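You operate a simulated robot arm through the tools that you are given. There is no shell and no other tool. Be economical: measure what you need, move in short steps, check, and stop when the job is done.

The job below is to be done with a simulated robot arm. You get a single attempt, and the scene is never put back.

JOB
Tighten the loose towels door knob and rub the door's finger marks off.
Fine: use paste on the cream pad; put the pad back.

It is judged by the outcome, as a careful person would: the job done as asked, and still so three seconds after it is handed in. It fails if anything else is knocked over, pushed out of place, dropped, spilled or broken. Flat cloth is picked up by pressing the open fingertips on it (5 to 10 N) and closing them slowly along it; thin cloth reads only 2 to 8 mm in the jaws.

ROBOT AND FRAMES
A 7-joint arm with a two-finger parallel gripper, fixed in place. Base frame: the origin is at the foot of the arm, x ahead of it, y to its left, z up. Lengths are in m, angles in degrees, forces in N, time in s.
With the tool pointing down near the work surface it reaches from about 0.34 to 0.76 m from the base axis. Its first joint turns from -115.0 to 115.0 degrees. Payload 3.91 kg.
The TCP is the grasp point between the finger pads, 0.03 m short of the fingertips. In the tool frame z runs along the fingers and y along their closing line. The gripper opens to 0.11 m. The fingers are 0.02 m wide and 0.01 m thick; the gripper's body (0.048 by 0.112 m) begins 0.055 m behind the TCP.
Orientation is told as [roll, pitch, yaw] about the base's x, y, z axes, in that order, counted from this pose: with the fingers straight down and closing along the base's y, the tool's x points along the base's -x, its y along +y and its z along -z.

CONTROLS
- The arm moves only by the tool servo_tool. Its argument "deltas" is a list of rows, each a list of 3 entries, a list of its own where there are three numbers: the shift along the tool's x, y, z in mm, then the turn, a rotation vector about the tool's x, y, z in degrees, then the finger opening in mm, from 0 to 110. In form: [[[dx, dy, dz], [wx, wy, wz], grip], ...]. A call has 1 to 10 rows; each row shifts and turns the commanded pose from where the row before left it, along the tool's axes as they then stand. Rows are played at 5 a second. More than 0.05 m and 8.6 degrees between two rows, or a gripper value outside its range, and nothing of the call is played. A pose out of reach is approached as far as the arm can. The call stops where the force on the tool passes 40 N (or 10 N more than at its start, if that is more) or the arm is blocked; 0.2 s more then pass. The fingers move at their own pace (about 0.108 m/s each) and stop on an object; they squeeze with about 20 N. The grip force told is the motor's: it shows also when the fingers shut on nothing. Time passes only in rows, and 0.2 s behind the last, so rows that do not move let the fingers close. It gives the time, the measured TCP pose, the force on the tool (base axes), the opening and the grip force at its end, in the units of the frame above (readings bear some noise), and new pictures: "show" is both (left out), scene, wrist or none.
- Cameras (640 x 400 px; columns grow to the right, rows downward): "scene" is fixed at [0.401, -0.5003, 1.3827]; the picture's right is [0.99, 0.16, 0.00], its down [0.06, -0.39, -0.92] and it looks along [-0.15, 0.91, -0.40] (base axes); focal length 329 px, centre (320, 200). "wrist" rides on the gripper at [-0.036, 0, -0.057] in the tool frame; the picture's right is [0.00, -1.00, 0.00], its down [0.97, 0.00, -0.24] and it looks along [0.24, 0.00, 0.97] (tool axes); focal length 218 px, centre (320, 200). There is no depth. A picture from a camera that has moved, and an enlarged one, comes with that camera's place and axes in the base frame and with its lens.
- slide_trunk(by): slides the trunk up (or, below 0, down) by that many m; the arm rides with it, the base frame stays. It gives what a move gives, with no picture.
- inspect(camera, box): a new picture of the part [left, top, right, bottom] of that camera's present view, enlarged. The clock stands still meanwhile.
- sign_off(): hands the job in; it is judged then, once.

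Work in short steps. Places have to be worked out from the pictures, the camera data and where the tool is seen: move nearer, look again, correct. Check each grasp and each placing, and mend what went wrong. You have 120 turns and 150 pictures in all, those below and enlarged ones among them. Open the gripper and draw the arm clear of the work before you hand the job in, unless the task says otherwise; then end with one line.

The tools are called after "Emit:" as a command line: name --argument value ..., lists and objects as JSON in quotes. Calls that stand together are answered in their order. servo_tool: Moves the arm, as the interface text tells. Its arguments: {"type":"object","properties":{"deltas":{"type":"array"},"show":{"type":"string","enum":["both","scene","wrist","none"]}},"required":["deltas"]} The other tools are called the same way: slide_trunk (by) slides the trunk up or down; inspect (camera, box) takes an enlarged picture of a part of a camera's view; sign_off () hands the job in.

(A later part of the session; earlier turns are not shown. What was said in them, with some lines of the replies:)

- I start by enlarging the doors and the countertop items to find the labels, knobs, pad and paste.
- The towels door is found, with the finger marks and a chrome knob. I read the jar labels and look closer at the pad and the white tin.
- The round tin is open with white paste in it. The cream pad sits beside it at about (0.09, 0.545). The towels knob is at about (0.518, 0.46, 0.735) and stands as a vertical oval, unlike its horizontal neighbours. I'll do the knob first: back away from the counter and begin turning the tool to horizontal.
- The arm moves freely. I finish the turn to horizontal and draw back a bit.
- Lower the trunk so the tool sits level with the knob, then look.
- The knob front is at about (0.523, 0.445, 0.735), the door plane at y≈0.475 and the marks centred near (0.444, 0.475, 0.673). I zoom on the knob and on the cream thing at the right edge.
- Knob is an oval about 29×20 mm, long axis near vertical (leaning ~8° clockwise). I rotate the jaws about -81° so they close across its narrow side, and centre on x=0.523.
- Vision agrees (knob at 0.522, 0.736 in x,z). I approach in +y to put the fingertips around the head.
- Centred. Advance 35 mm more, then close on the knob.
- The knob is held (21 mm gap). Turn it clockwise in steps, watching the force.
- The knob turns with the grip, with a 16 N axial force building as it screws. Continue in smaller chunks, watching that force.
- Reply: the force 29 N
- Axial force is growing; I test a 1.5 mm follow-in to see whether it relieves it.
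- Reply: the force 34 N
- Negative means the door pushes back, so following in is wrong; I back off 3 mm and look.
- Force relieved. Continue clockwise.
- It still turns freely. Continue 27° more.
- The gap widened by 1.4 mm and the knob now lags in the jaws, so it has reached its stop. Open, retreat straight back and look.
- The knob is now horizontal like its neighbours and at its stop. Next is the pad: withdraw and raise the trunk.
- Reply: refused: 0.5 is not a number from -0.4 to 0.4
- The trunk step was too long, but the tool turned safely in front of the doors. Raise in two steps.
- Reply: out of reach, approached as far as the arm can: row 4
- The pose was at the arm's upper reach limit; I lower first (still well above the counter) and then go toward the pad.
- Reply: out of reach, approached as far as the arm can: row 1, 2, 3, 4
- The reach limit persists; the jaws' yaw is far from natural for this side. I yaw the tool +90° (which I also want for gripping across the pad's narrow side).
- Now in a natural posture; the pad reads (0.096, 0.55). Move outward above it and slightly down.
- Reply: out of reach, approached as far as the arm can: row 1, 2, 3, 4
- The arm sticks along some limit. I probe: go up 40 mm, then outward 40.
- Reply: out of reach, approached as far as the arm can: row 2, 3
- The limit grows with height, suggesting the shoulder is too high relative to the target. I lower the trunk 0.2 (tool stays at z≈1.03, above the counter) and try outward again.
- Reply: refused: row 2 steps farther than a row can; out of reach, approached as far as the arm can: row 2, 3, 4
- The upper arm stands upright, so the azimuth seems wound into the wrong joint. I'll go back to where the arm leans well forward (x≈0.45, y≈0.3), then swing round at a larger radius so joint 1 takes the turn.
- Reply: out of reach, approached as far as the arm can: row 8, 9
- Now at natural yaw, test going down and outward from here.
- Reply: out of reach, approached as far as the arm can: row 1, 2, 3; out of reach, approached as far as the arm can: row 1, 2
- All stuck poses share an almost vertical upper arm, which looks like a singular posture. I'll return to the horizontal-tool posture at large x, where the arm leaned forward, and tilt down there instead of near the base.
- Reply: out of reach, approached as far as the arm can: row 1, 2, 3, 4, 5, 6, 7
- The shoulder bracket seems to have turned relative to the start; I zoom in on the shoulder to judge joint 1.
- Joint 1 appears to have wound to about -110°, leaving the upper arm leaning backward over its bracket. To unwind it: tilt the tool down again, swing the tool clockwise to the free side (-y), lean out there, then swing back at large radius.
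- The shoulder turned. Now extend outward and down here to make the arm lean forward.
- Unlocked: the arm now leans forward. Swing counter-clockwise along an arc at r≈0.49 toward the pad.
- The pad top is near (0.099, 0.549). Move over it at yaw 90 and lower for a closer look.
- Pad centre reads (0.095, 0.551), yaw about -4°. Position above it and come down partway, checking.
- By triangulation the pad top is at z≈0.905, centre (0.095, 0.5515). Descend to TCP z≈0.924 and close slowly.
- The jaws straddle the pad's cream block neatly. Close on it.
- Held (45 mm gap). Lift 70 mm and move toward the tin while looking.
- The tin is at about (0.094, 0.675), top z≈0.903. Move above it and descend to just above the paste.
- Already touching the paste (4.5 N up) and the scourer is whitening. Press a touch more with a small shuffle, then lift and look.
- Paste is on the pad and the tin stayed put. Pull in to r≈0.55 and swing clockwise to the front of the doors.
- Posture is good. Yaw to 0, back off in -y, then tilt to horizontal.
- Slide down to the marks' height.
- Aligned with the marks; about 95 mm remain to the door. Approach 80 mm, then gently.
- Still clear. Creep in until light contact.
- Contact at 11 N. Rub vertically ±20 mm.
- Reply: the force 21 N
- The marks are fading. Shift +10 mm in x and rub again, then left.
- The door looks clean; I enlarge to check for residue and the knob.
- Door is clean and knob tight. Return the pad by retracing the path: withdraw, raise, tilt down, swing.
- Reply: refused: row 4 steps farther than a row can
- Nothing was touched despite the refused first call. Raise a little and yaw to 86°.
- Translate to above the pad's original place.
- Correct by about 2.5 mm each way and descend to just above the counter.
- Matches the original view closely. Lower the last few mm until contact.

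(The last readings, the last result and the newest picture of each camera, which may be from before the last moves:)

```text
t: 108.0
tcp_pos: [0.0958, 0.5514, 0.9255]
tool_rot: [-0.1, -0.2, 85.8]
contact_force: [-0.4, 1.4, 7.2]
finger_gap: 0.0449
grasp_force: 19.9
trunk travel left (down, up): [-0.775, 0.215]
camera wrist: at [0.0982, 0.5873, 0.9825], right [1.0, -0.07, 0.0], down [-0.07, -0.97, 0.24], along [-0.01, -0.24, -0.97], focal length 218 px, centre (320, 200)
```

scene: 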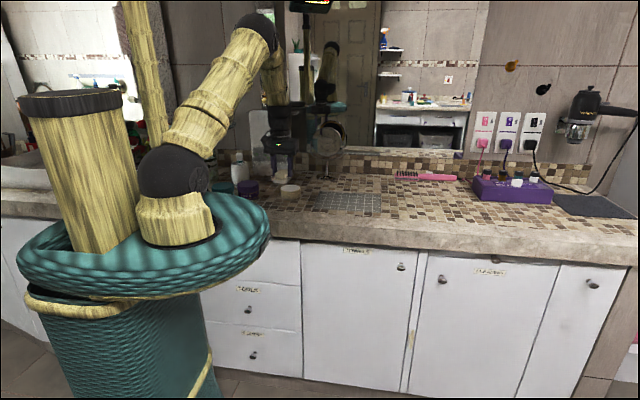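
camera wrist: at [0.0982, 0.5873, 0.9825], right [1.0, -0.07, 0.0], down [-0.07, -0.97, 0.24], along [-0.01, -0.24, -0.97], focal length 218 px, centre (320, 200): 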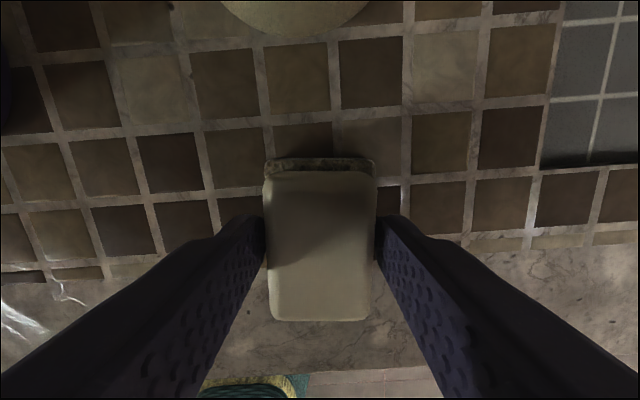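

The pad rests on the counter (7 N) in its original spot. Open and lift away.

Emit:
servo_tool --deltas '[[[0, 0, 0], [0, 0, 0], 55], [[0, 0, 0], [0, 0, 0], 75], [[0, 0, 0], [0, 0, 0], 80], [[0, 0, -30], [0, 0, 0], 80], [[0, 0, -40], [0, 0, 0], 80], [[0, 0, -40], [0, 0, 0], 80], [[0, 0, -30], [0, 0, 0], 80]]' --show "none"

Emit:
servo_tool --deltas '[[[0, -45, 0], [0, 0, 5], 80], [[0, -45, 0], [0, 0, 5], 80], [[0, -45, 0], [0, 0, 5], 80], [[0, -45, 0], [0, 0, 5], 80], [[0, -45, 0], [0, 0, 5], 80], [[0, -45, 0], [0, 0, 5], 80], [[0, -45, 0], [0, 0, 5], 80], [[0, -45, 0], [0, 0, 5], 80], [[0, 0, 0], [0, 0, 0], 80]]'

Emit:
inspect --camera "scene" --box '[210, 150, 306, 210]'

Emit:
inspect --camera "scene" --box '[296, 230, 456, 330]'

```text
t: 109.6
tcp_pos: [0.0962, 0.5511, 1.0661]
tool_rot: [-0.2, 0.0, 85.7]
contact_force: [-0.1, 0.3, -0.3]
finger_gap: 0.0797
grasp_force: 0.0
trunk travel left (down, up): [-0.775, 0.215]
```

```text
t: 111.6
tcp_pos: [0.4219, 0.4216, 1.0656]
tool_rot: [-0.1, -0.1, 45.8]
contact_force: [0.0, 0.3, 0.0]
finger_gap: 0.08
grasp_force: 0.0
trunk travel left (down, up): [-0.775, 0.215]
camera wrist: at [0.4465, 0.4469, 1.1233], right [0.72, -0.7, 0.0], down [-0.68, -0.7, 0.24], along [-0.16, -0.17, -0.97], focal length 218 px, centre (320, 200)
```

scene: 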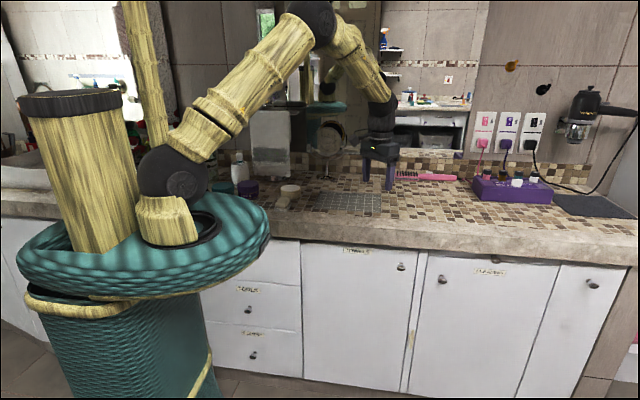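
wrist: 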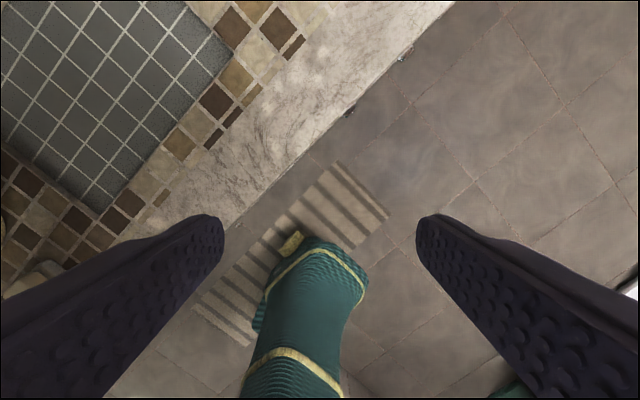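

```text
6.67 times, centred on (258, 180) of scene
camera zoom: at [0.401, -0.5003, 1.3827], right [0.99, 0.16, 0.0], down [0.06, -0.39, -0.92], along [-0.15, 0.91, -0.4], focal length 2192 px, centre (733, 333)
```

zoom: 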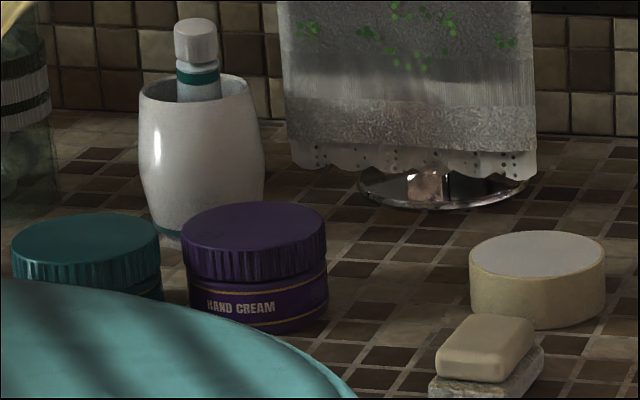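

```text
4.00 times, centred on (376, 280) of scene
camera zoom: at [0.401, -0.5003, 1.3827], right [0.99, 0.16, 0.0], down [0.06, -0.39, -0.92], along [-0.15, 0.91, -0.4], focal length 1315 px, centre (96, -120)
```

zoom: 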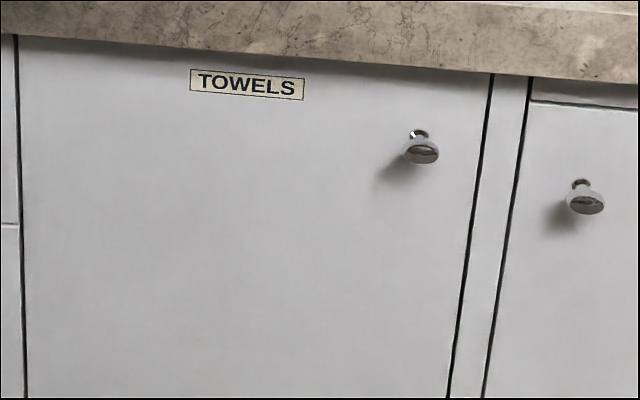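

The pad is back in its original place, the door is clean, the knob is tight and the arm is clear. Handing in.

Emit:
sign_off

```text
The job is handed in.
```

The towels door knob is tightened to its stop, the finger marks are rubbed off with paste on the cream pad, the pad is back in its place, and nothing else was disturbed.
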